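You operate a simulated robot arm through the tools that you are given. There is no shell and no other tool.

The job below is to be done with a simulated robot arm. You get a single attempt, and the scene is never put back.

Task
Close up: lids on the blue and green tins, dauber in its cup, display off, slide in.
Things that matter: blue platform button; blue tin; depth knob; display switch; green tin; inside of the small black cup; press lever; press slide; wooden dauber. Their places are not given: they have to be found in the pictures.

Only the result counts: the job must be done as asked and must still hold three seconds after the hand-in. Knocking over, shifting, dropping, spilling or breaking anything else fails it. A push-on lid holds only when it is set on centred and level and pressed home; a screw cap is set on level and turned clockwise until tight.

Robot
A 7-joint arm with a two-finger parallel gripper, fixed in place. Base frame: the origin is at the foot of the arm, x ahead of it, y to its left, z up. Readings come in mm, degrees, newtons and seconds.
Its first joint turns from -166.0 to 166.0 degrees. Payload 3.43 kg.
The TCP is the grasp point between the finger pads, 30 mm short of the fingertips. In the tool frame z runs along the fingers and y along their closing line. The gripper opens to 94 mm. The fingers are 28 mm wide and 10 mm thick; the gripper's body (50 by 96 mm) begins 55 mm behind the TCP.
Orientation is that of the tool frame in the base frame, as [roll, pitch, yaw] about the fixed x, y, z axes, in that order (R = Rz(yaw) Ry(pitch) Rx(roll)). With the fingers straight down and closing along the base's y, the tool's x points along the base's -x, its y along +y and its z along -z.

Tools
- The arm moves only by the tool drive_tool. Its argument "targets" is a list of rows, each a list of 7 numbers: the shift along the tool's x, y, z in units of 20 mm (1.0 is 20 mm), then the turn, a rotation vector about the tool's x, y, z in units of 6 degrees (1.0 is 6 degrees), then the finger opening in mm, from 0 to 94. In form: [[dx, dy, dz, ax, ay, az, claw], ...]. A call has 1 to 20 rows; each row shifts and turns the commanded pose from where the row before left it, along the tool's axes as they then stand. A call with a number of a shift or a turn outside -1 to 1 is refused whole. Rows are played at 5 a second. More than 50 mm and 8.6 degrees between two rows, or a gripper value outside its range, and nothing of the call is played. Where a pose cannot be reached the arm comes as near as it can. A force on the tool above 70 N (or 10 N above the force at the start of the call, whichever is more), or a blocked arm, ends the call early, and 0.2 s more pass. Each finger travels about 45 mm/s and halts on what it meets, pressing with about 25 N; the grip force reading is that of the motor and also rises with nothing between the fingers. The clock runs only during rows and for 0.2 s after the last one: add rows that do not move to give the fingers time. It gives the time, the measured TCP pose, the force on the tool (base axes), the opening and the grip force at its end, in the units of the frame above (readings bear some noise), with the torque about the TCP (base axes, N m) and any sound that the robot's microphone picked up.
- Cameras (640 x 400 px; columns grow to the right, rows downward): "scene" is fixed at [387.1, -644.7, 1508.9]; the picture's right is [0.86, 0.51, 0.00], its down [0.49, -0.82, -0.31] and it looks along [-0.16, 0.27, -0.95] (base axes); focal length 300 px, centre (320, 200). "wrist" rides on the gripper at [76, 14, -102] in the tool frame; the picture's right is [-0.18, 0.98, 0.00], its down [-0.75, -0.14, -0.64] and it looks along [-0.63, -0.12, 0.77] (tool axes); focal length 243 px, centre (320, 200).
- get_image(camera): a new picture of that camera. No time passes.
- move_column(by): slides the trunk up (or, below 0, down) by that many mm; the arm rides with it, the base frame stays. It gives what a move gives, with no picture.
- locate(camera, pixels): there is no depth. For up to 12 entries [column, row, z] of the newest picture of that camera ("zoom" is the newest enlarged one), the place [x, y] in the base frame at which the ray of that pixel passes the height z, good to about 3 mm, but the place of the scene camera against the robot may be out by one fixed shift of up to 25 mm in any direction. No time passes.
- zoom(camera, box): a new picture of the part [left, top, right, bottom] of that camera's present view, enlarged. No time passes.
- finish_job(): hands the job in; it is judged then, once.

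Open the gripper and draw the arm clear of the work before you hand the job in, unless the task says otherwise.

The tools are called as a command line: name --pt "numbers of a row" for each row, then --argument value for the rest, lists and objects as JSON in quotes. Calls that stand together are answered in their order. drive_tool: Moves the arm, as the interface text tells. Its arguments: {"type":"object","properties":{"targets":{"type":"array","items":{"type":"array","items":{"type":"number"}}}},"required":["targets"]} The other tools are called the same way: move_column (by) slides the trunk up or down; get_image (camera) takes a picture; locate (camera, pixels) gives the place at which the rays of pixels pass given heights; zoom (camera, box) takes an enlarged picture of a part of a camera's view; finish_job () hands the job in.

At the start:

```text
clock: 0.0
tcp_pos: [209.6, -457.5, 1111.2]
tool_rot: [180.0, 0.1, 179.9]
force: [-0.1, 0.4, 0.5]
torque: [-0.02, -0.01, 0.01]
finger_gap: 93.9
grasp_force: 0.0
trunk travel left (down, up): [-225.0, 265.0]
```

scene: 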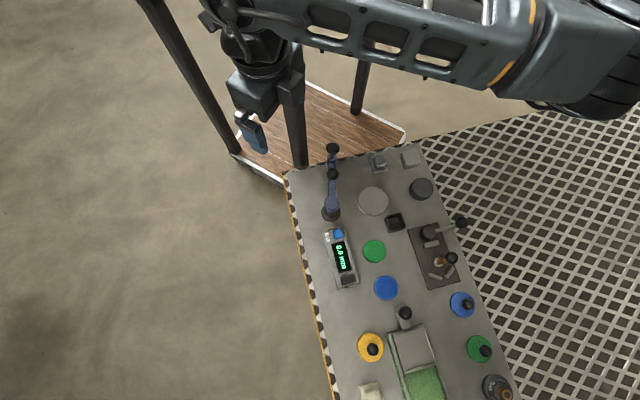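
wrist: 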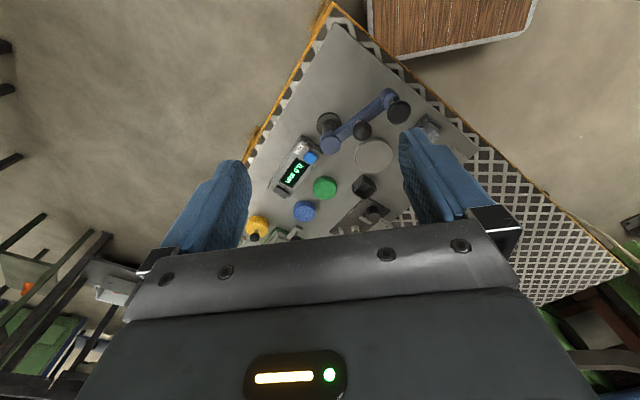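

The scene picture shows the bench with the meter around (340,260), tins around (374,250) and (386,288), and lids with knobs at (462,304) and (480,348). I zoom in for detail.

zoom --camera "scene" --box '[280, 140, 440, 240]'

zoom --camera "scene" --box '[310, 220, 470, 320]'

zoom --camera "scene" --box '[320, 300, 480, 400]'

zoom --camera "scene" --box '[400, 280, 560, 400]'

```text
4.00 times, centred on (360, 190) of scene
```

zoom: 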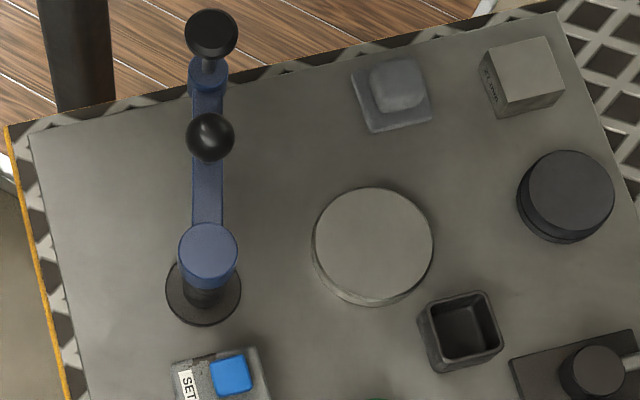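

```text
4.00 times, centred on (390, 270) of scene
```

zoom: 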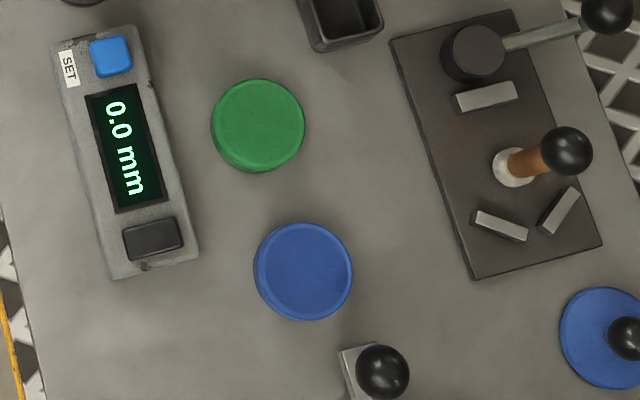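

```text
4.00 times, centred on (400, 350) of scene
```

zoom: 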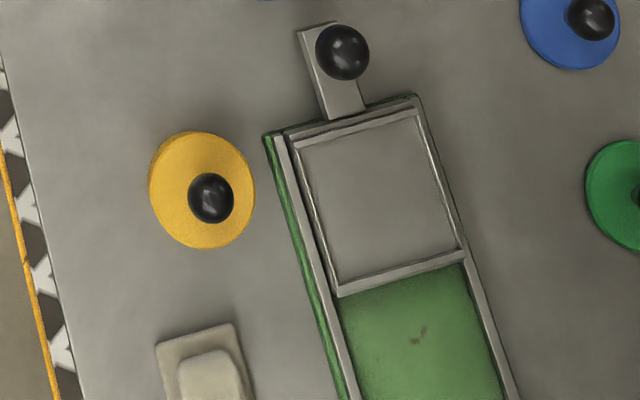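

```text
3.33 times, centred on (480, 340) of scene
```

zoom: 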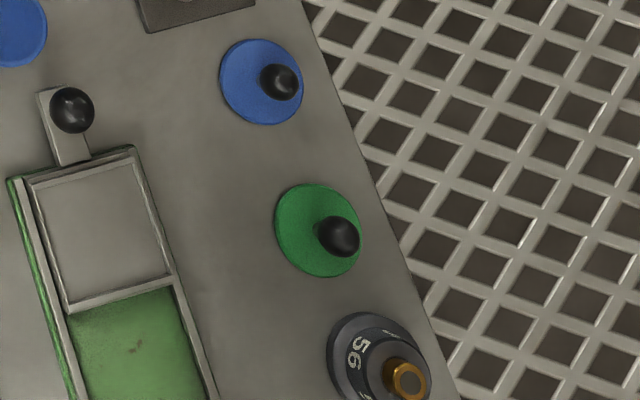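

The two views triangulate the tins to about z 780–790. I take approximate positions of all the items at that height in the scene picture.

locate --camera "scene" --pixels '[[386, 288, 785], [374, 251, 785], [462, 304, 780], [479, 348, 780], [370, 347, 780], [438, 261, 780], [394, 222, 790], [405, 313, 790], [340, 258, 790], [374, 202, 790], [497, 388, 790], [332, 213, 780]]'

locate --camera "wrist" --pixels '[[305, 210, 785], [325, 187, 785], [374, 155, 785], [364, 185, 785], [257, 225, 780], [296, 167, 785]]'

```text
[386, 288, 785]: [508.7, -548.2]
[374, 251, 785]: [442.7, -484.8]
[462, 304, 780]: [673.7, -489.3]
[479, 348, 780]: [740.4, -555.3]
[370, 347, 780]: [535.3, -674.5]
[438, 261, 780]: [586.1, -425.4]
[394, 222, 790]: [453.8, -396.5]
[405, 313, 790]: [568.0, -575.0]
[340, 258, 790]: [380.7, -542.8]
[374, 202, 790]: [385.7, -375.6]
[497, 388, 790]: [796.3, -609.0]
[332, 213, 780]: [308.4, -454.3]
```

```text
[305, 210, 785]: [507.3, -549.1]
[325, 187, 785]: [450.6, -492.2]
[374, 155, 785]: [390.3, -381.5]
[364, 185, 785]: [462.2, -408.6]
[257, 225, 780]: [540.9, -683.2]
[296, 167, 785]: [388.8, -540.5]
```

The tins lie near (446,-488) and (508,-548), with the meter at about (381,-543). I move the arm forward over the bench, staying high, to get a close wrist view.

drive_tool --pt "-0.95 -0.31 0.3 0 0 0 94" --pt "-0.95 -0.31 0.3 0 0 0 94" --pt "-0.95 -0.31 0.3 0 0 0 94" --pt "-0.95 -0.31 0.3 0 0 0 94" --pt "-0.95 -0.31 0.3 0 0 0 94" --pt "-0.95 -0.31 0.3 0 0 0 94" --pt "-0.95 -0.31 0.3 0 0 0 94" --pt "-0.95 -0.31 0.3 0 0 0 94"

get_image --camera "wrist"

get_image --camera "scene"

```text
clock: 1.8
tcp_pos: [360.7, -505.4, 1062.1]
tool_rot: [180.0, 0.1, 180.0]
force: [0.5, 0.2, 0.5]
torque: [0.0, -0.02, 0.04]
finger_gap: 93.7
grasp_force: 0.1
trunk travel left (down, up): [-225.0, 265.0]
```

```text
taken
```

wrist: 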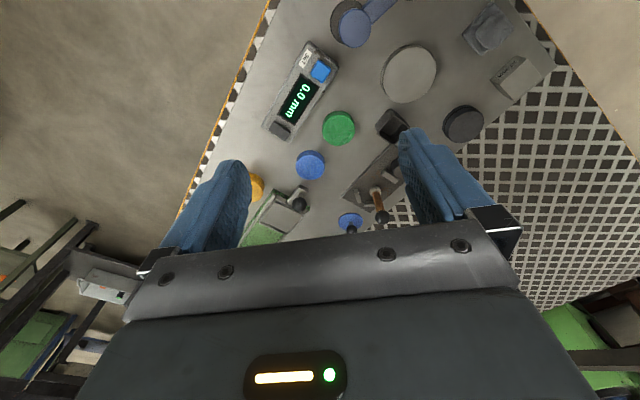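

```text
taken
```

scene: 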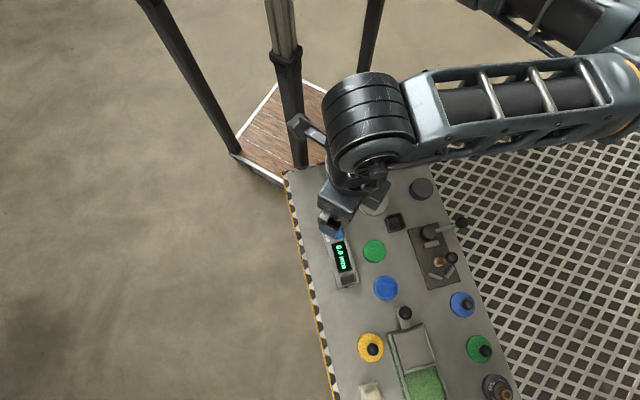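

The wrist view now shows the meter at (300,95), the tins, the cup at (391,125) and the dauber at (380,200). I zoom in on those areas.

zoom --camera "wrist" --box '[240, 30, 400, 130]'

zoom --camera "wrist" --box '[260, 100, 420, 200]'

zoom --camera "wrist" --box '[320, 150, 420, 240]'

zoom --camera "wrist" --box '[240, 170, 360, 250]'

```text
4.00 times, centred on (320, 80) of wrist
```

zoom: 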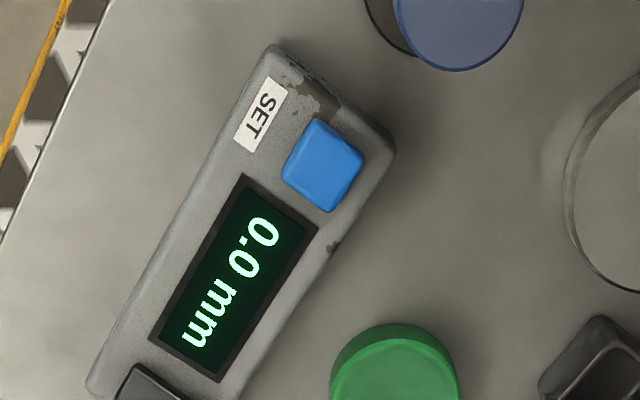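

```text
4.00 times, centred on (340, 150) of wrist
```

zoom: 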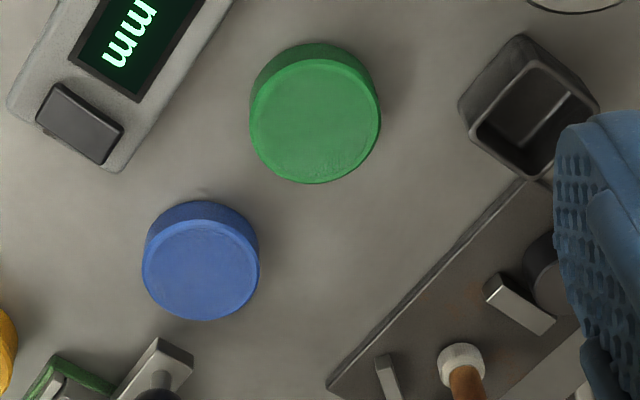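

```text
4.44 times, centred on (370, 195) of wrist
```

zoom: 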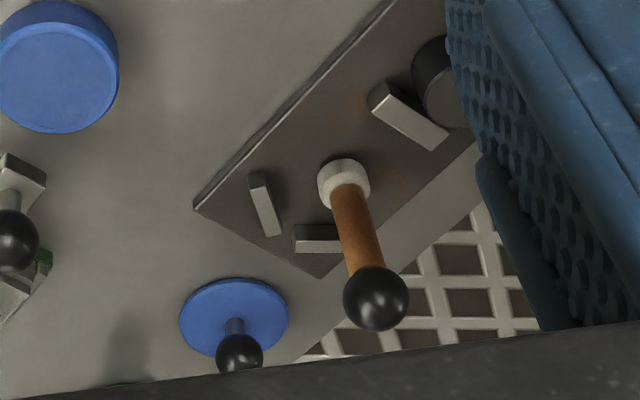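

```text
5.00 times, centred on (300, 210) of wrist
```

zoom: 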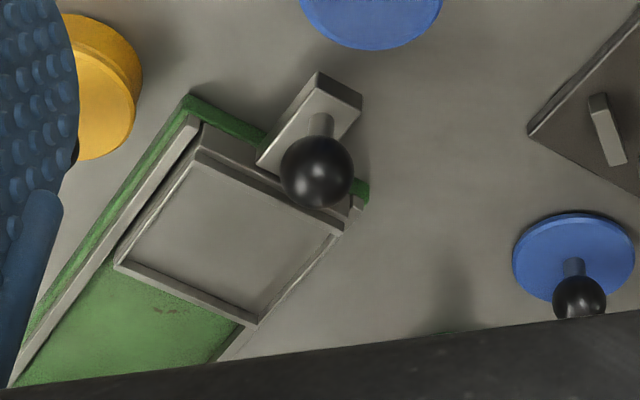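

The yellow tin already has its lid on; the blue and green lids with ball knobs lie apart. The dauber stands on its white felt end on the dark plate. Next I move over the slide to see the whole track.

drive_tool --pt "-0.95 -0.6 0 0 0 0 94" --pt "-0.95 -0.6 0 0 0 0 94" --pt "-0.95 -0.6 0 0 0 0 94" --pt "-0.95 -0.6 0 0 0 0 94" --pt "-0.95 -0.6 0 0 0 0 94" --pt "-0.95 -0.6 0 0 0 0 94" --pt "-0.95 -0.6 0 0 0 0 94" --pt "-0.95 -0.6 0 0 0 0 94" --pt "-0.95 -0.6 0 0 0 0 94" --pt "-0.95 -0.6 0 0 0 0 94" --pt "-0.95 -0.6 0 0 0 0 94"

get_image --camera "wrist"

zoom --camera "wrist" --box '[220, 20, 420, 240]'

```text
clock: 4.2
tcp_pos: [571.3, -637.5, 1061.6]
tool_rot: [180.0, 0.0, 180.0]
force: [-0.6, 0.8, -0.9]
torque: [0.0, -0.04, -0.02]
finger_gap: 93.8
grasp_force: 0.0
trunk travel left (down, up): [-225.0, 265.0]
```

```text
taken
```

wrist: 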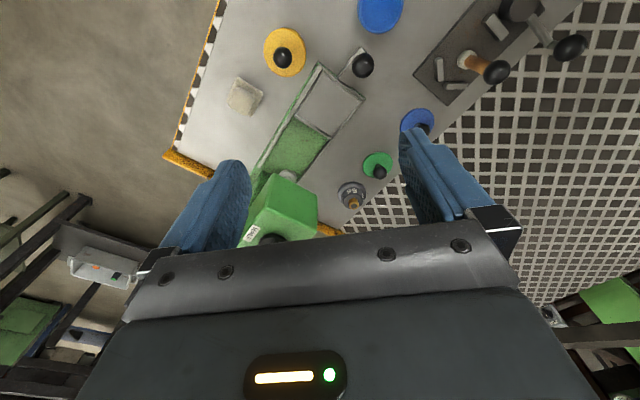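

```text
1.82 times, centred on (320, 130) of wrist
```

zoom: 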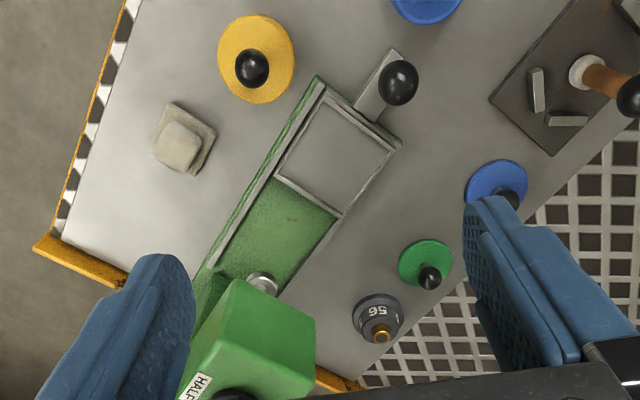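

I can see the track runs from the ball handle to a green press body at about (280,210). I zoom in on the body and the handle.

zoom --camera "wrist" --box '[220, 150, 360, 250]'

zoom --camera "wrist" --box '[280, 40, 400, 140]'

zoom --camera "wrist" --box '[400, 0, 600, 140]'

```text
4.00 times, centred on (290, 200) of wrist
```

zoom: 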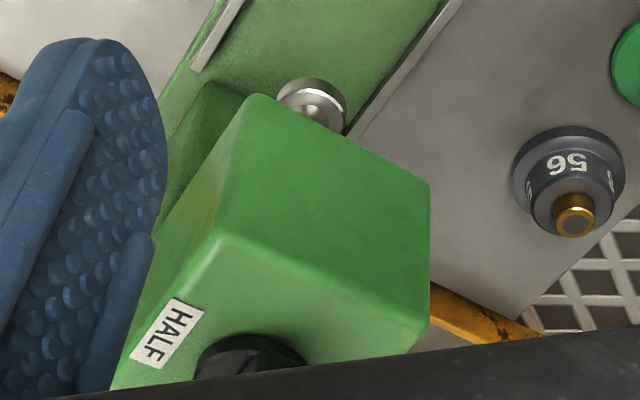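

```text
4.00 times, centred on (340, 90) of wrist
```

zoom: 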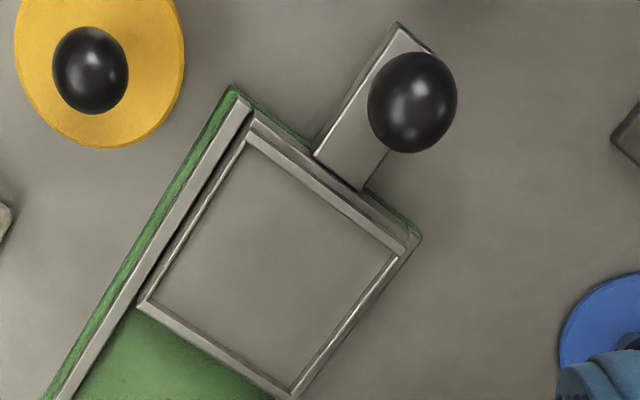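

```text
2.86 times, centred on (500, 70) of wrist
```

zoom: 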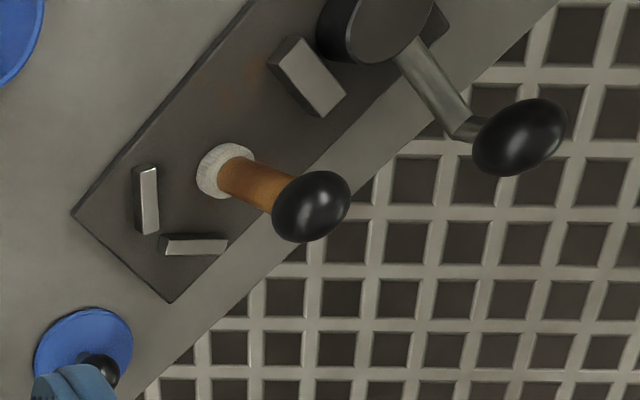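

The press body carries a "HALF" label and a dark knob, partly hidden by the gripper. I move forward and a little up for a fuller view.

drive_tool --pt "-0.9 -0.3 -0.5 0 0 0 94" --pt "-0.9 -0.3 -0.5 0 0 0 94" --pt "-0.9 -0.3 -0.5 0 0 0 94" --pt "-0.9 -0.3 -0.5 0 0 0 94" --pt "-0.9 -0.3 -0.5 0 0 0 94"

get_image --camera "wrist"

zoom --camera "wrist" --box '[220, 60, 400, 200]'

```text
clock: 5.4
tcp_pos: [644.5, -651.9, 1107.1]
tool_rot: [-179.9, -0.1, 180.0]
force: [-0.3, 0.0, -0.5]
torque: [0.04, -0.01, 0.03]
finger_gap: 94.1
grasp_force: 0.0
out of reach, approached as far as the arm can: row 4, 5
trunk travel left (down, up): [-225.0, 265.0]
```

```text
taken
```

wrist: 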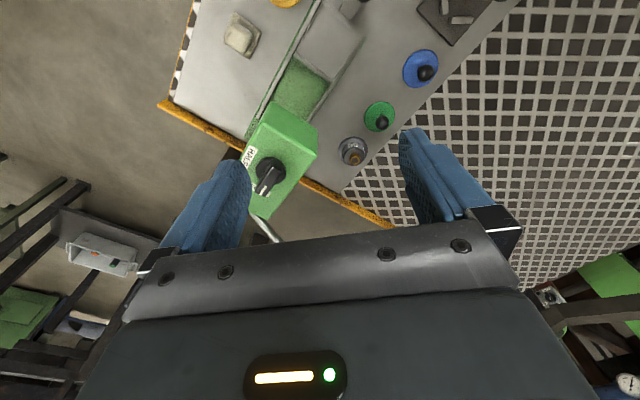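

```text
2.86 times, centred on (310, 130) of wrist
```

zoom: 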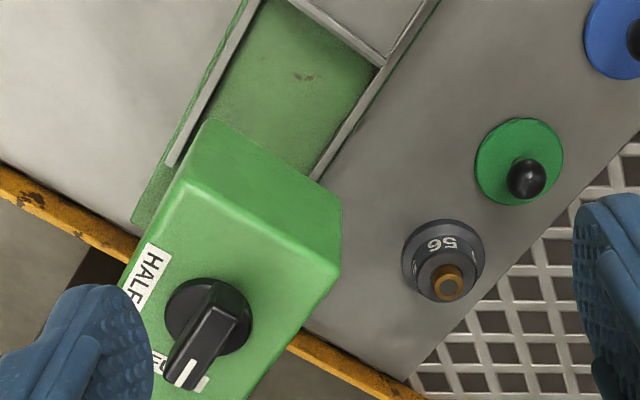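

The press has a knob marked HALF and a plunger; nothing blocks the track. I measure several features in this view at two heights so that I can triangulate with another view.

locate --camera "zoom" --pixels '[[518, 160, 760], [518, 160, 800], [526, 179, 800], [526, 179, 840], [383, 63, 760], [383, 63, 800], [615, 38, 760], [615, 38, 800]]'

zoom --camera "wrist" --box '[340, 30, 460, 150]'

```text
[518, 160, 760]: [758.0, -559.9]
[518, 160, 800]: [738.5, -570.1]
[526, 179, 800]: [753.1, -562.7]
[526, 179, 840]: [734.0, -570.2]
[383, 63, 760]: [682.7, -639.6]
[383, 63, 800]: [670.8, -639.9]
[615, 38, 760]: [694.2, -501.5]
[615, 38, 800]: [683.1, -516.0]
```

```text
3.33 times, centred on (400, 90) of wrist
```

zoom: 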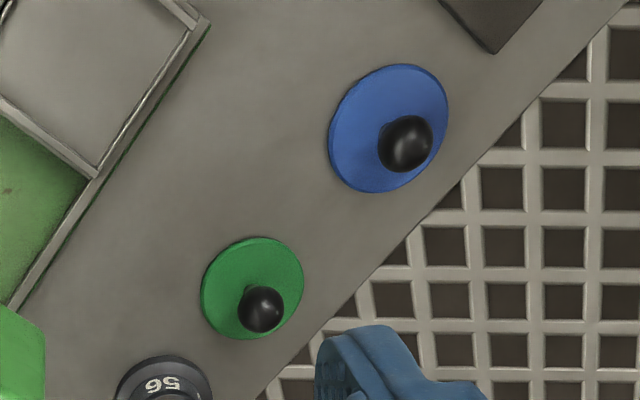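

Now I go down towards the blue lid (around (685,-505)) for a closer look at it, keeping the fingertips well above everything.

drive_tool --pt "0.1 0.92 0.9 0 0 0 94" --pt "0.1 0.92 0.9 0 0 0 94" --pt "0 0.92 0.9 0 0 0 94" --pt "0 0.92 0.9 0 0 0 94" --pt "0 0.92 0.9 0 0 0 94" --pt "0 0.92 0.9 0 0 0 94" --pt "0 0.92 0.9 0 0 0 94" --pt "0 0.92 0.9 0 0 0 94"

get_image --camera "wrist"

zoom --camera "wrist" --box '[240, 60, 420, 240]'

```text
clock: 7.2
tcp_pos: [639.6, -504.6, 963.4]
tool_rot: [179.9, 0.0, 180.0]
force: [0.3, 0.1, -0.2]
torque: [-0.01, -0.01, -0.02]
finger_gap: 94.1
grasp_force: 0.2
trunk travel left (down, up): [-225.0, 265.0]
```

```text
taken
```

wrist: 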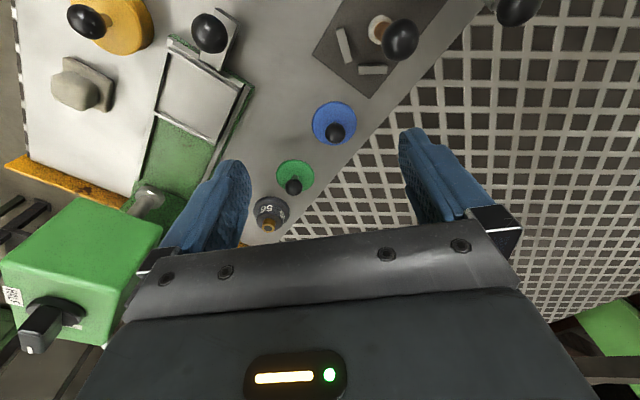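

```text
2.22 times, centred on (330, 150) of wrist
```

zoom: 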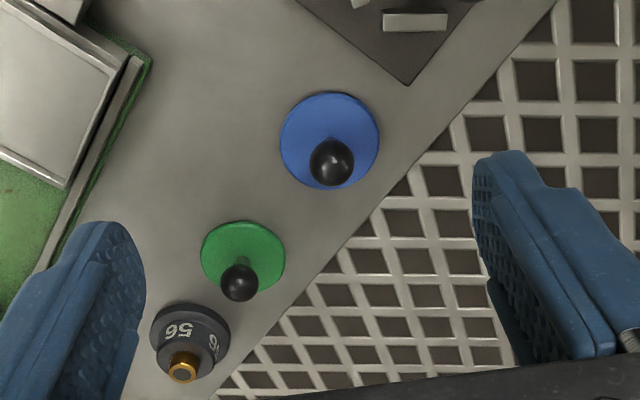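

Both lids are visible with their knobs: blue disc at zoom (330,140) with ball (332,161), green disc (243,258) with ball (239,282). I locate them at two heights.

locate --camera "zoom" --pixels '[[243, 258, 760], [243, 258, 800], [239, 282, 800], [239, 282, 840], [330, 140, 760], [330, 140, 800], [332, 161, 800], [332, 161, 840], [408, 85, 760], [408, 85, 800], [66, 190, 760], [66, 190, 800]]'

```text
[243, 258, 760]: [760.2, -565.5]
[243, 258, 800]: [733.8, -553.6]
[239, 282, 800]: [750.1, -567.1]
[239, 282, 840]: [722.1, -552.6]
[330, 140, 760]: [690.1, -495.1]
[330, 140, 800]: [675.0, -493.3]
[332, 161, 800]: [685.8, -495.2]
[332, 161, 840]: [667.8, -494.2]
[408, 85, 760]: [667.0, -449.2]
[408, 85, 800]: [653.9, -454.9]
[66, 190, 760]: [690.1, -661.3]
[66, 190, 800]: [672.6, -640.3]
```

Triangulating two views puts the green lid's disc near (753,-562,770) with its ball near z 803, and the blue lid near (686,-495). I hover above the blue lid's ball at TCP z 900 to check alignment.

drive_tool --pt "-0.575 0.12 0.79 0 0 0 80" --pt "-0.575 0.12 0.79 0 0 0 70" --pt "-0.575 0.12 0.79 0 0 0 70" --pt "-0.575 0.12 0.79 0 0 0 70" --pt "0 0 0 0 0 0 70"

get_image --camera "wrist"

zoom --camera "wrist" --box '[240, 80, 400, 220]'

```text
clock: 8.4
tcp_pos: [685.5, -494.3, 898.3]
tool_rot: [-180.0, 0.1, 180.0]
force: [-0.2, 0.1, 0.4]
torque: [0.02, 0.0, 0.0]
finger_gap: 69.9
grasp_force: 0.0
trunk travel left (down, up): [-225.0, 265.0]
```

```text
taken
```

wrist: 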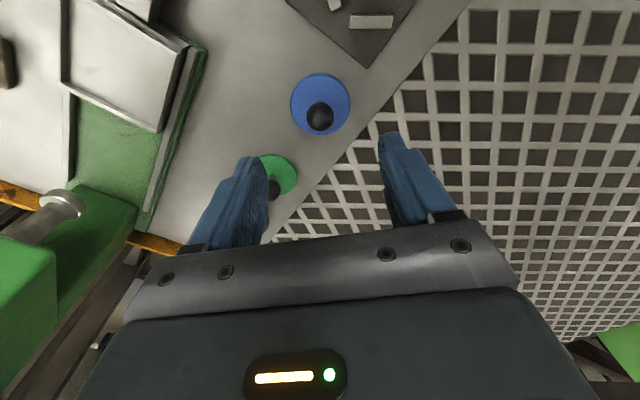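

```text
2.86 times, centred on (320, 150) of wrist
```

zoom: 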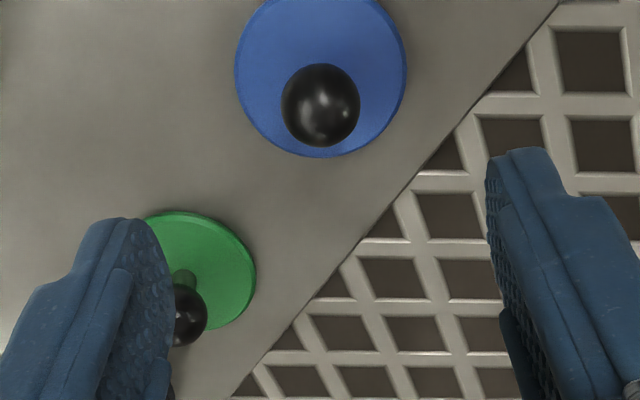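

The ball is at zoom (320,105) and the disc around (321,104) in the full picture, so y is well aligned. I locate both for a check of x.

locate --camera "wrist" --pixels '[[320.5, 103.5, 765], [320.5, 103.5, 770], [320, 116.7, 795], [320, 116.7, 800], [320, 116.7, 805], [320, 130.5, 785]]'

zoom --camera "wrist" --box '[280, 60, 360, 140]'

```text
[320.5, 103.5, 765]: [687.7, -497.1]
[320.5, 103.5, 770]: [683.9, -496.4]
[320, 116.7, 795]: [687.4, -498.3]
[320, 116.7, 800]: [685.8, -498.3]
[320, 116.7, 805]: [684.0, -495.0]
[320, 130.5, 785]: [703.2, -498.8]
```

```text
5.00 times, centred on (320, 100) of wrist
```

zoom: 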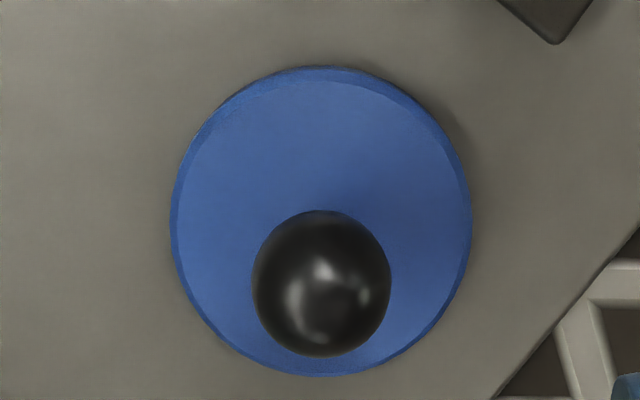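

The blue lid sits at about (686,-496), ball about 23 mm across. I descend to TCP z ≈ 830 and check again.

drive_tool --pt "0 -0.05 0.85 0 0 0 60" --pt "0 -0.03 0.85 0 0 0 60" --pt "0 0 0.85 0 0 0 60" --pt "0 0 0.85 0 0 0 60"

zoom --camera "wrist" --box '[220, 90, 420, 230]'

```text
clock: 9.4
tcp_pos: [686.3, -496.0, 833.0]
tool_rot: [179.9, 0.0, -179.9]
force: [1.0, 0.4, -0.1]
torque: [0.01, 0.01, 0.01]
finger_gap: 60.0
grasp_force: 0.1
trunk travel left (down, up): [-225.0, 265.0]
```

```text
2.86 times, centred on (320, 160) of wrist
```

zoom: 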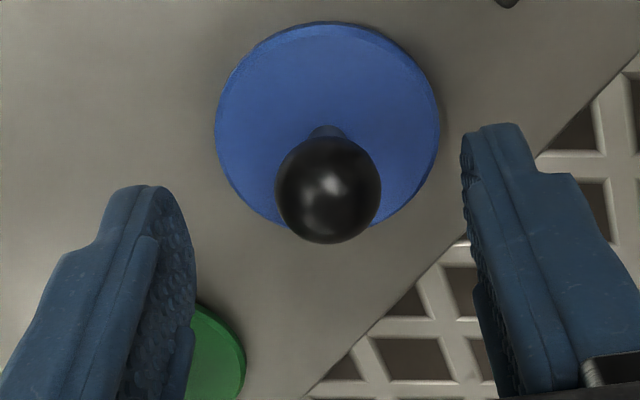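

The ball centre now appears at (322.9,156), i.e. about z 799 and 1.8 mm to +y. I correct, descend to TCP z ≈ 805 and close on the ball.

drive_tool --pt "0 0.09 0.7 0 0 0 60" --pt "0 0 0.7 0 0 0 60" --pt "0 0 0 0 0 0 60" --pt "0 0 0 0 0 0 0" --pt "0 0 0 0 0 0 0" --pt "0 0 0 0 0 0 0" --pt "0 0 0 0 0 0 0" --pt "0 0 0 0 0 0 0"

zoom --camera "wrist" --box '[220, 90, 420, 230]'

```text
clock: 11.2
tcp_pos: [685.6, -494.3, 804.8]
tool_rot: [180.0, 0.0, 179.9]
force: [-0.2, 0.0, 1.0]
torque: [0.04, 0.01, -0.03]
finger_gap: 54.8
grasp_force: 24.6
trunk travel left (down, up): [-225.0, 265.0]
```

```text
2.86 times, centred on (320, 160) of wrist
```

zoom: 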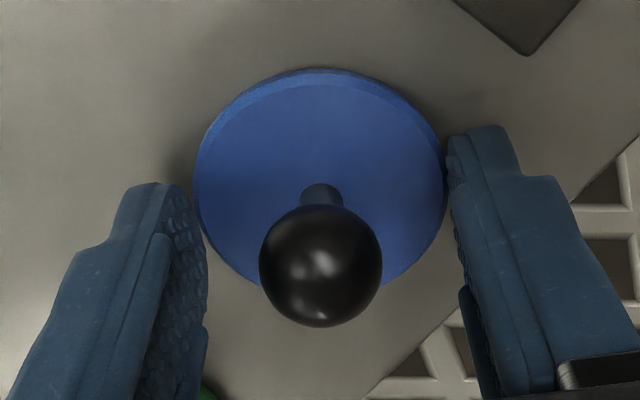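

The fingers stopped at 54.8 mm on the lid's rim, so the tips were below the lid top. I open, rise about 9 mm and close on the ball instead.

drive_tool --pt "0 0 0 0 0 0 70" --pt "0 0 0 0 0 0 70" --pt "0 0 -0.45 0 0 0 70" --pt "0 0 0 0 0 0 60" --pt "0 0 0 0 0 0 0" --pt "0 0 0 0 0 0 0" --pt "0 0 0 0 0 0 0" --pt "0 0 0 0 0 0 0" --pt "0 0 0 0 0 0 0"

zoom --camera "wrist" --box '[220, 90, 420, 230]'

```text
clock: 13.2
tcp_pos: [685.1, -493.8, 813.5]
tool_rot: [179.9, 0.0, 180.0]
force: [0.0, 0.2, 1.3]
torque: [0.0, -0.01, 0.0]
finger_gap: 22.1
grasp_force: 24.7
trunk travel left (down, up): [-225.0, 265.0]
```

```text
2.86 times, centred on (320, 160) of wrist
```

zoom: 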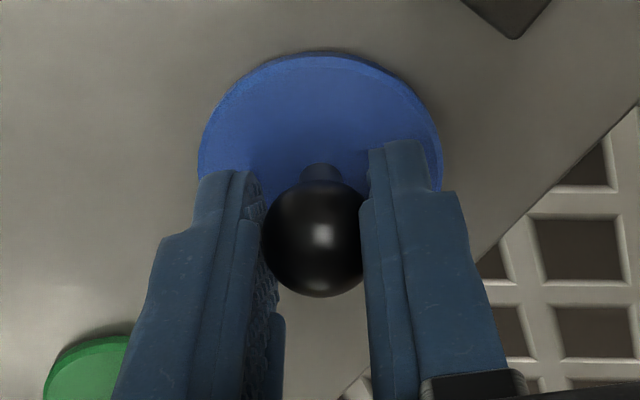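

The ball is gripped at 22.1 mm. I lift straight up by about 110 mm and look.

drive_tool --pt "0 0 -0.3 0 0 0 0" --pt "0 0 -0.6 0 0 0 0" --pt "0 0 -0.92 0 0 0 0" --pt "0 0 -0.92 0 0 0 0" --pt "0 0 -0.92 0 0 0 0" --pt "0 0 -0.92 0 0 0 0" --pt "0 0 -0.92 0 0 0 0"

get_image --camera "wrist"

zoom --camera "wrist" --box '[220, 90, 420, 230]'

```text
clock: 14.8
tcp_pos: [685.6, -494.1, 922.4]
tool_rot: [-180.0, 0.0, -180.0]
force: [0.4, 0.1, 0.3]
torque: [0.01, 0.02, -0.02]
finger_gap: 22.3
grasp_force: 24.8
trunk travel left (down, up): [-225.0, 265.0]
```

```text
taken
```

wrist: 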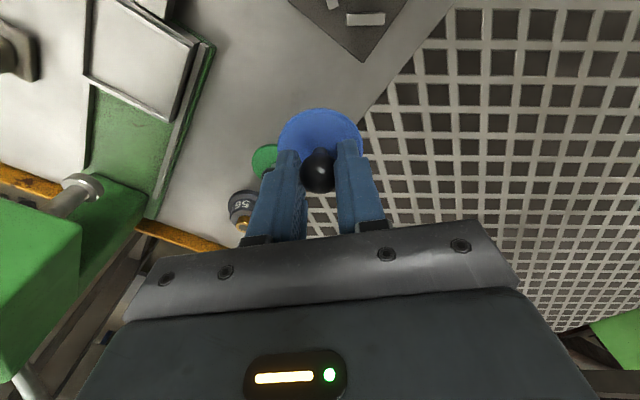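

```text
2.86 times, centred on (320, 160) of wrist
```

zoom: 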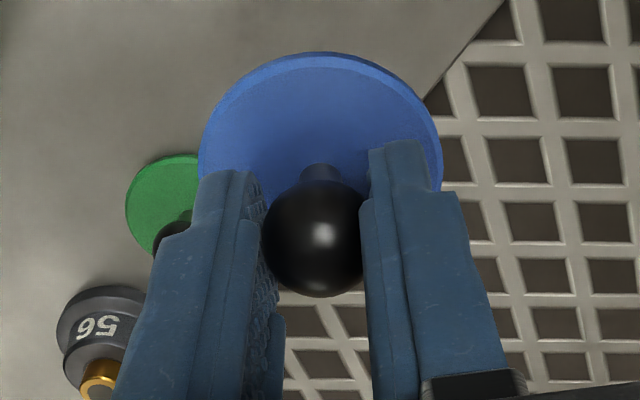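

The lid hangs level and steady in the grip. I move across to a hover at about (560,-556), beside the blue tin, so that the tin shows above the held lid in the picture.

drive_tool --pt "0.9 -0.45 -0.2 0 0 0 0" --pt "0.9 -0.45 -0.2 0 0 0 0" --pt "0.9 -0.45 0 0 0 0 0" --pt "0.9 -0.45 0 0 0 0 0" --pt "0.9 -0.45 0 0 0 0 0" --pt "0.9 -0.45 0 0 0 0 0" --pt "0.9 -0.4 0 0 0 0 0"

get_image --camera "wrist"

zoom --camera "wrist" --box '[240, 20, 400, 140]'

```text
clock: 16.4
tcp_pos: [559.9, -555.2, 930.0]
tool_rot: [-179.9, 0.0, -179.9]
force: [-0.8, 0.0, -0.7]
torque: [-0.02, 0.01, -0.01]
finger_gap: 22.3
grasp_force: 25.4
trunk travel left (down, up): [-225.0, 265.0]
```

```text
taken
```

wrist: 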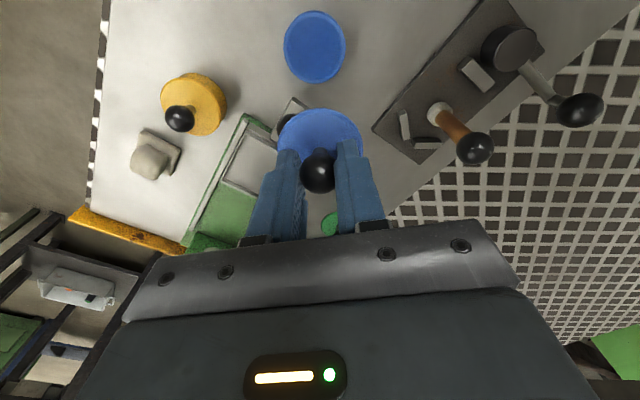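

```text
3.33 times, centred on (320, 80) of wrist
```

zoom: 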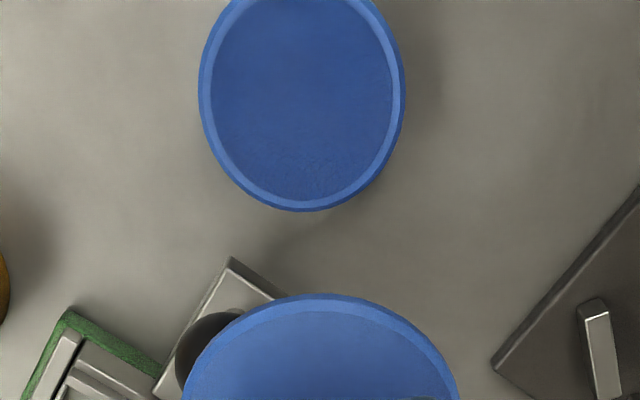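

The open blue tin is at about (314,47), with its rim ring visible. I zoom in closer on it to measure its centre.

zoom --camera "wrist" --box '[256, 0, 384, 80]'

```text
5.00 times, centred on (320, 40) of wrist
```

zoom: 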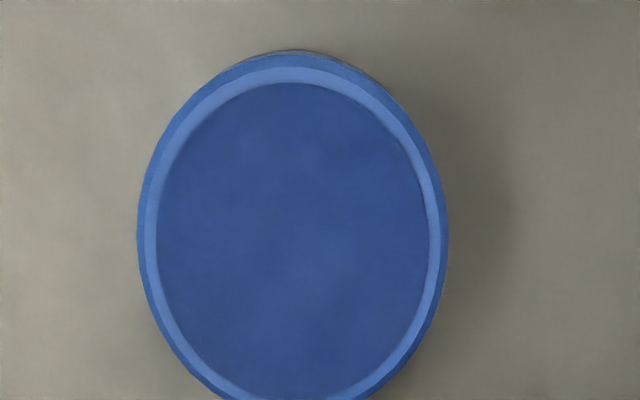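

I take a slightly larger zoom so that the whole rim is in the picture.

zoom --camera "wrist" --box '[240, 0, 400, 100]'

```text
4.00 times, centred on (320, 50) of wrist
```

zoom: 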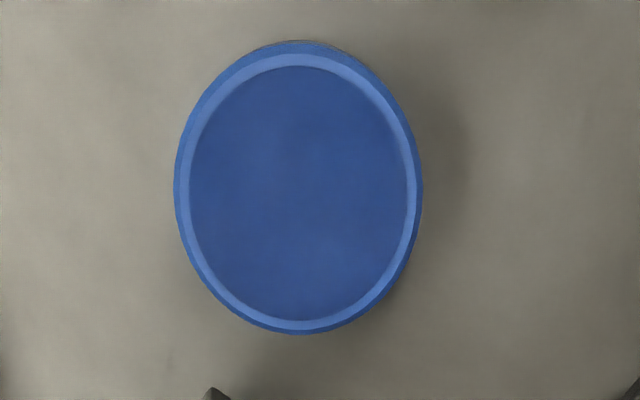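

The rim ring spans (178–418, 53–330) in this 4x zoom, which by geometry puts the tin's centre near (519,-552.5). I check whether the scene camera also sees the tin and the held lid.

zoom --camera "scene" --box '[340, 230, 460, 330]'

get_image --camera "scene"

```text
4.00 times, centred on (400, 280) of scene
```

zoom: 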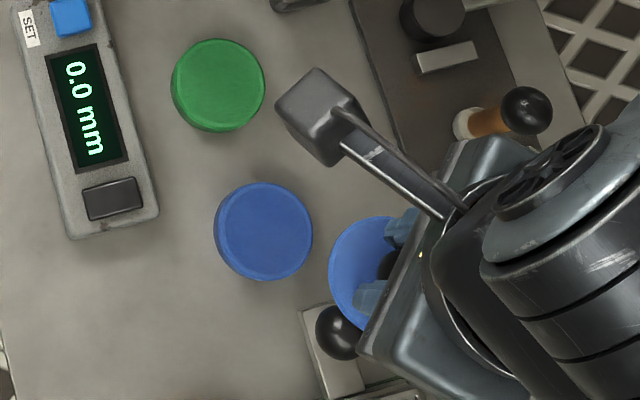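

```text
taken
```

scene: 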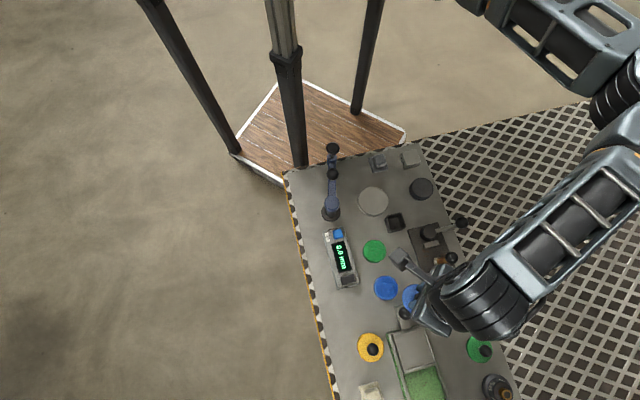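

The scene camera sees the tin and the left part of the lid, so it can serve for a relative check. I move over the tin at about (519,-552.5) and lower to TCP z ≈ 865.

drive_tool --pt "0.7 0.05 0 0 0 0 0" --pt "0.7 0.05 0 0 0 0 0" --pt "0.65 0.03 0 0 0 0 0" --pt "0 0 0.8 0 0 0 0" --pt "0 0 0.8 0 0 0 0" --pt "0 0 0.8 0 0 0 0" --pt "0 0 0.8 0 0 0 0" --pt "0 0 0 0 0 0 0"

zoom --camera "wrist" --box '[220, 80, 420, 205]'

zoom --camera "scene" --box '[346, 258, 426, 308]'

```text
clock: 18.2
tcp_pos: [518.7, -554.2, 866.2]
tool_rot: [179.9, 0.0, 179.9]
force: [0.4, -0.2, -0.1]
torque: [-0.01, 0.02, 0.0]
finger_gap: 22.5
grasp_force: 24.7
trunk travel left (down, up): [-225.0, 265.0]
```

```text
3.20 times, centred on (320, 142) of wrist
```

zoom: 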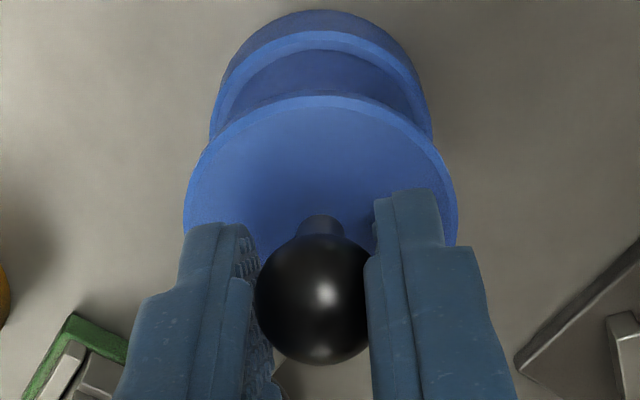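

```text
8.00 times, centred on (386, 283) of scene
```

zoom: 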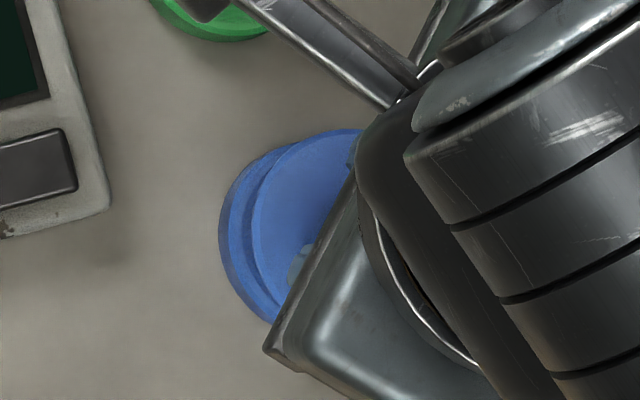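

Column alignment is good (lid and tin both centred on column 320), and both views hint that the lid is about 2 mm short in x. I shift 2 mm in +x and lower to TCP z ≈ 840 for a closer comparison.

drive_tool --pt "-0.1 0.02 0.4 0 0 0 0" --pt "0 0 0.45 0 0 0 0" --pt "0 0 0.45 0 0 0 0" --pt "0 0 0 0 0 0 0"

zoom --camera "wrist" --box '[220, 80, 420, 205]'

zoom --camera "scene" --box '[366, 268, 406, 308]'

```text
clock: 19.2
tcp_pos: [519.4, -552.7, 840.8]
tool_rot: [-180.0, 0.0, 179.9]
force: [0.6, -1.4, 0.0]
torque: [-0.01, 0.01, -0.01]
finger_gap: 22.6
grasp_force: 25.0
trunk travel left (down, up): [-225.0, 265.0]
```

```text
3.20 times, centred on (320, 142) of wrist
```

zoom: 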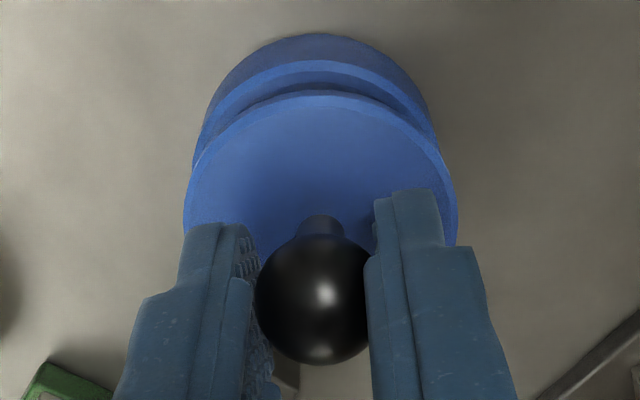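

```text
10.00 times, centred on (386, 288) of scene
```

zoom: 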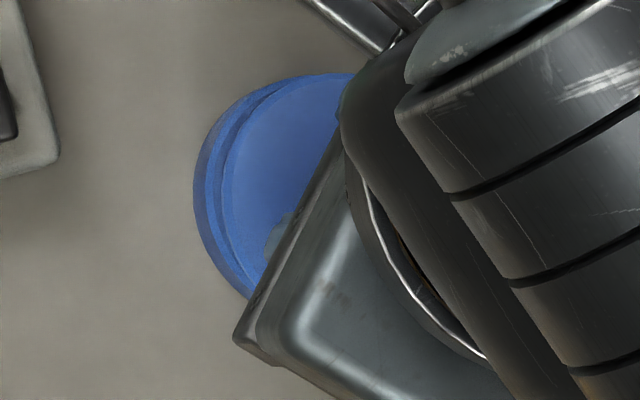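

Lid and tin now agree within about 1 mm in both views. I nudge 1 mm in +x and lower slowly in small steps, watching the force.

drive_tool --pt "-0.05 -0.02 0.15 0 0 0 0" --pt "0 0 0.15 0 0 0 0" --pt "0 0 0.1 0 0 0 0" --pt "0 0 0 0 0 0 0"

zoom --camera "wrist" --box '[240, 80, 400, 180]'

zoom --camera "scene" --box '[366, 268, 406, 308]'

```text
clock: 20.2
tcp_pos: [521.6, -553.4, 833.8]
tool_rot: [-179.8, 0.0, -179.9]
force: [0.2, -0.6, 4.5]
torque: [0.01, 0.0, 0.0]
finger_gap: 22.2
grasp_force: 25.2
trunk travel left (down, up): [-225.0, 265.0]
```

```text
4.00 times, centred on (320, 130) of wrist
```

zoom: 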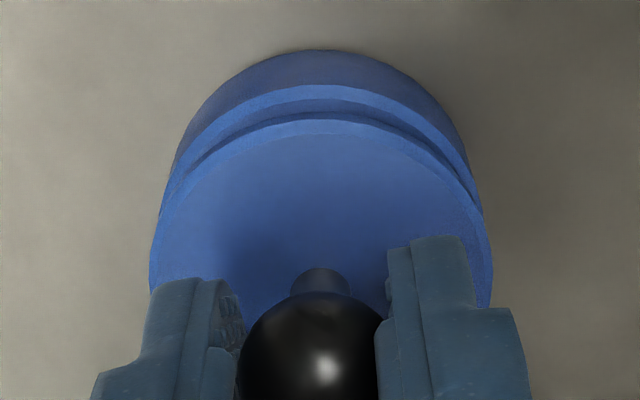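

```text
10.00 times, centred on (386, 288) of scene
```

zoom: 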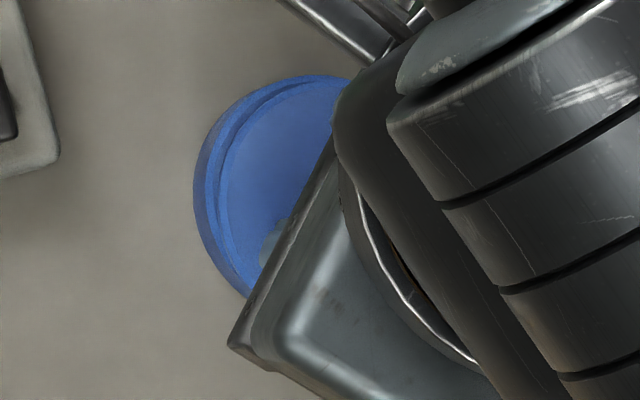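

Contact is felt at TCP z 833.8 (4.5 N). To know how a seated lid looks, I zoom in on the closed yellow tin with the scene camera.

zoom --camera "scene" --box '[350, 327, 390, 367]'

get_image --camera "wrist"

```text
10.00 times, centred on (370, 347) of scene
```

zoom: 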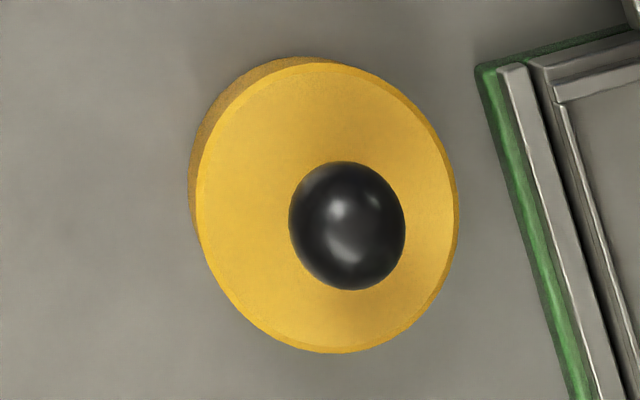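

```text
taken
```

wrist: 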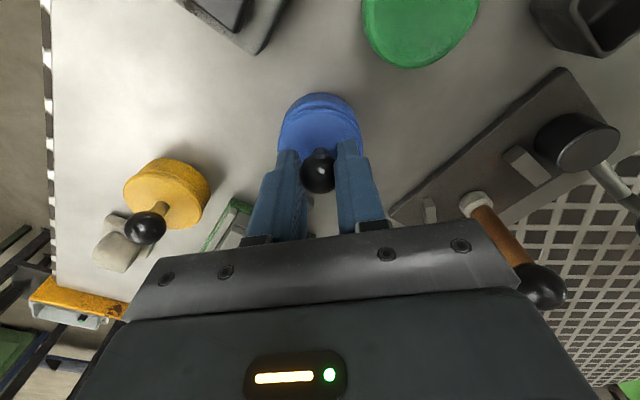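

The closed yellow tin is visible in the wrist view at (167,190); I zoom in there to see how its lid sits on the wall.

zoom --camera "wrist" --box '[110, 145, 230, 255]'

zoom --camera "wrist" --box '[270, 80, 370, 150]'

zoom --camera "scene" --box '[370, 274, 398, 302]'

```text
3.64 times, centred on (170, 200) of wrist
```

zoom: 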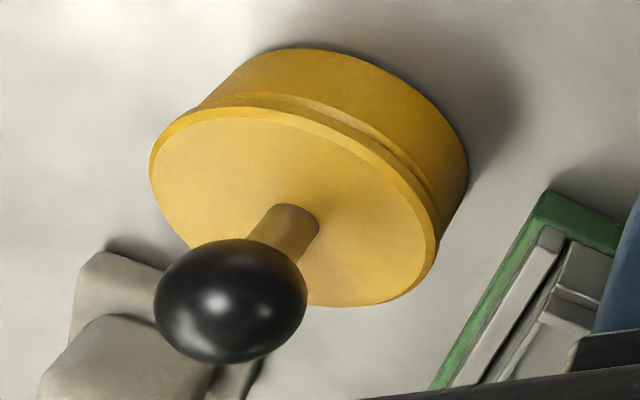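

```text
5.71 times, centred on (320, 115) of wrist
```

zoom: 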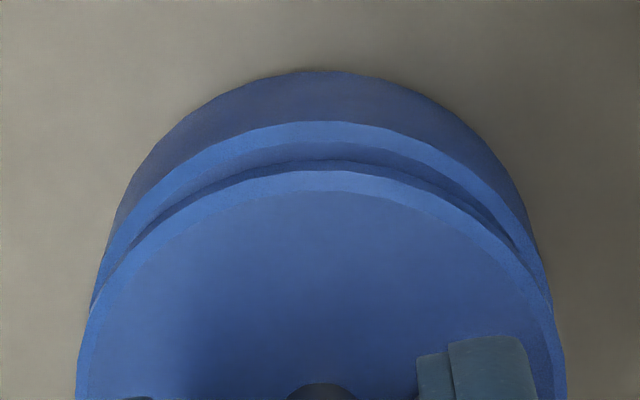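

```text
14.29 times, centred on (384, 288) of scene
```

zoom: 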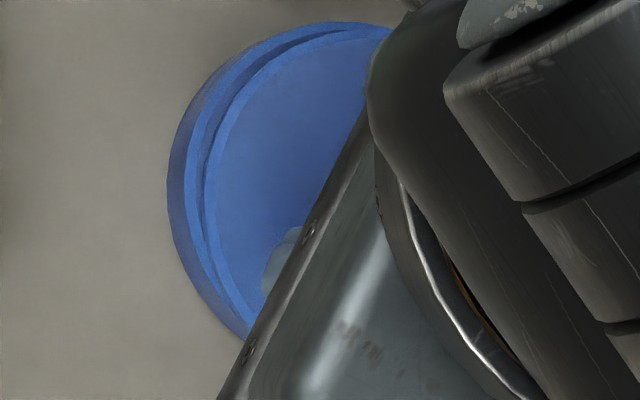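

The seated yellow lid shows just a thin rim line below the lid edge; the blue one still stands higher on the rim. I press down another 2 mm gently and watch the response.

drive_tool --pt "0 0 0.05 0 0 0 0" --pt "0 0 0.05 0 0 0 0" --pt "0 0 0 0 0 0 0"

zoom --camera "wrist" --box '[270, 80, 370, 150]'

```text
clock: 21.0
tcp_pos: [519.9, -553.7, 833.4]
tool_rot: [-179.9, -0.1, -180.0]
force: [0.4, 0.9, 26.4]
torque: [0.05, 0.03, 0.03]
finger_gap: 22.8
grasp_force: 24.9
trunk travel left (down, up): [-225.0, 265.0]
```

```text
5.71 times, centred on (320, 115) of wrist
```

zoom: 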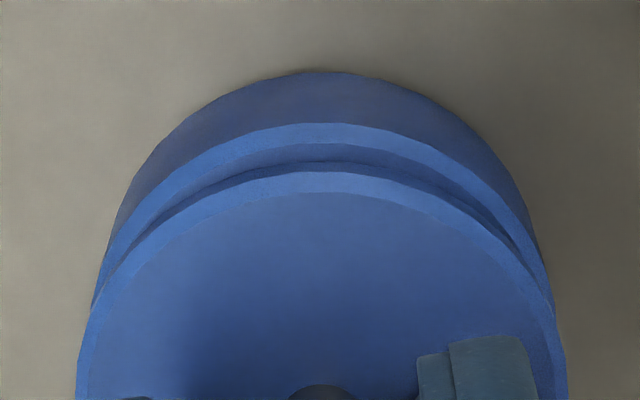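

Force rose to 26 N with hardly any travel, so it is sitting on the rim. I relax the push, release the lid there, go up and look at it from above to check the centring before pressing.

drive_tool --pt "0 0 -0.11 0 0 0 0" --pt "0 0 0 0 0 0 0" --pt "0 0 0 0 0 0 26" --pt "0 0 0 0 0 0 30" --pt "0 0 0 0 0 0 40" --pt "0 0 0 0 0 0 40" --pt "0 0 -0.5 0 0 0 40" --pt "0 0 -0.9 0 0 0 40" --pt "0 0 -0.9 0 0 0 40" --pt "-0.6 0 -0.9 0 0 0 40" --pt "-0.9 0 -0.9 0 0 0 60" --pt "-0.9 0 0 0 0 0 94"

get_image --camera "wrist"

zoom --camera "scene" --box '[366, 268, 406, 308]'

```text
clock: 23.6
tcp_pos: [568.9, -553.8, 915.4]
tool_rot: [-179.9, -0.1, 180.0]
force: [0.5, 0.6, -0.2]
torque: [-0.01, -0.03, -0.01]
finger_gap: 91.3
grasp_force: 0.2
trunk travel left (down, up): [-225.0, 265.0]
```

```text
taken
```

wrist: 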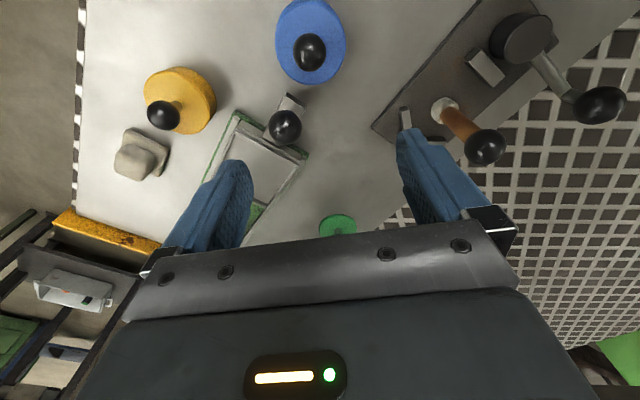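

```text
10.00 times, centred on (386, 288) of scene
```

zoom: 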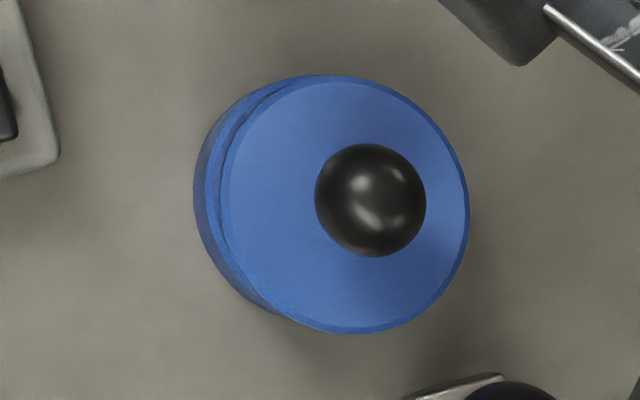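

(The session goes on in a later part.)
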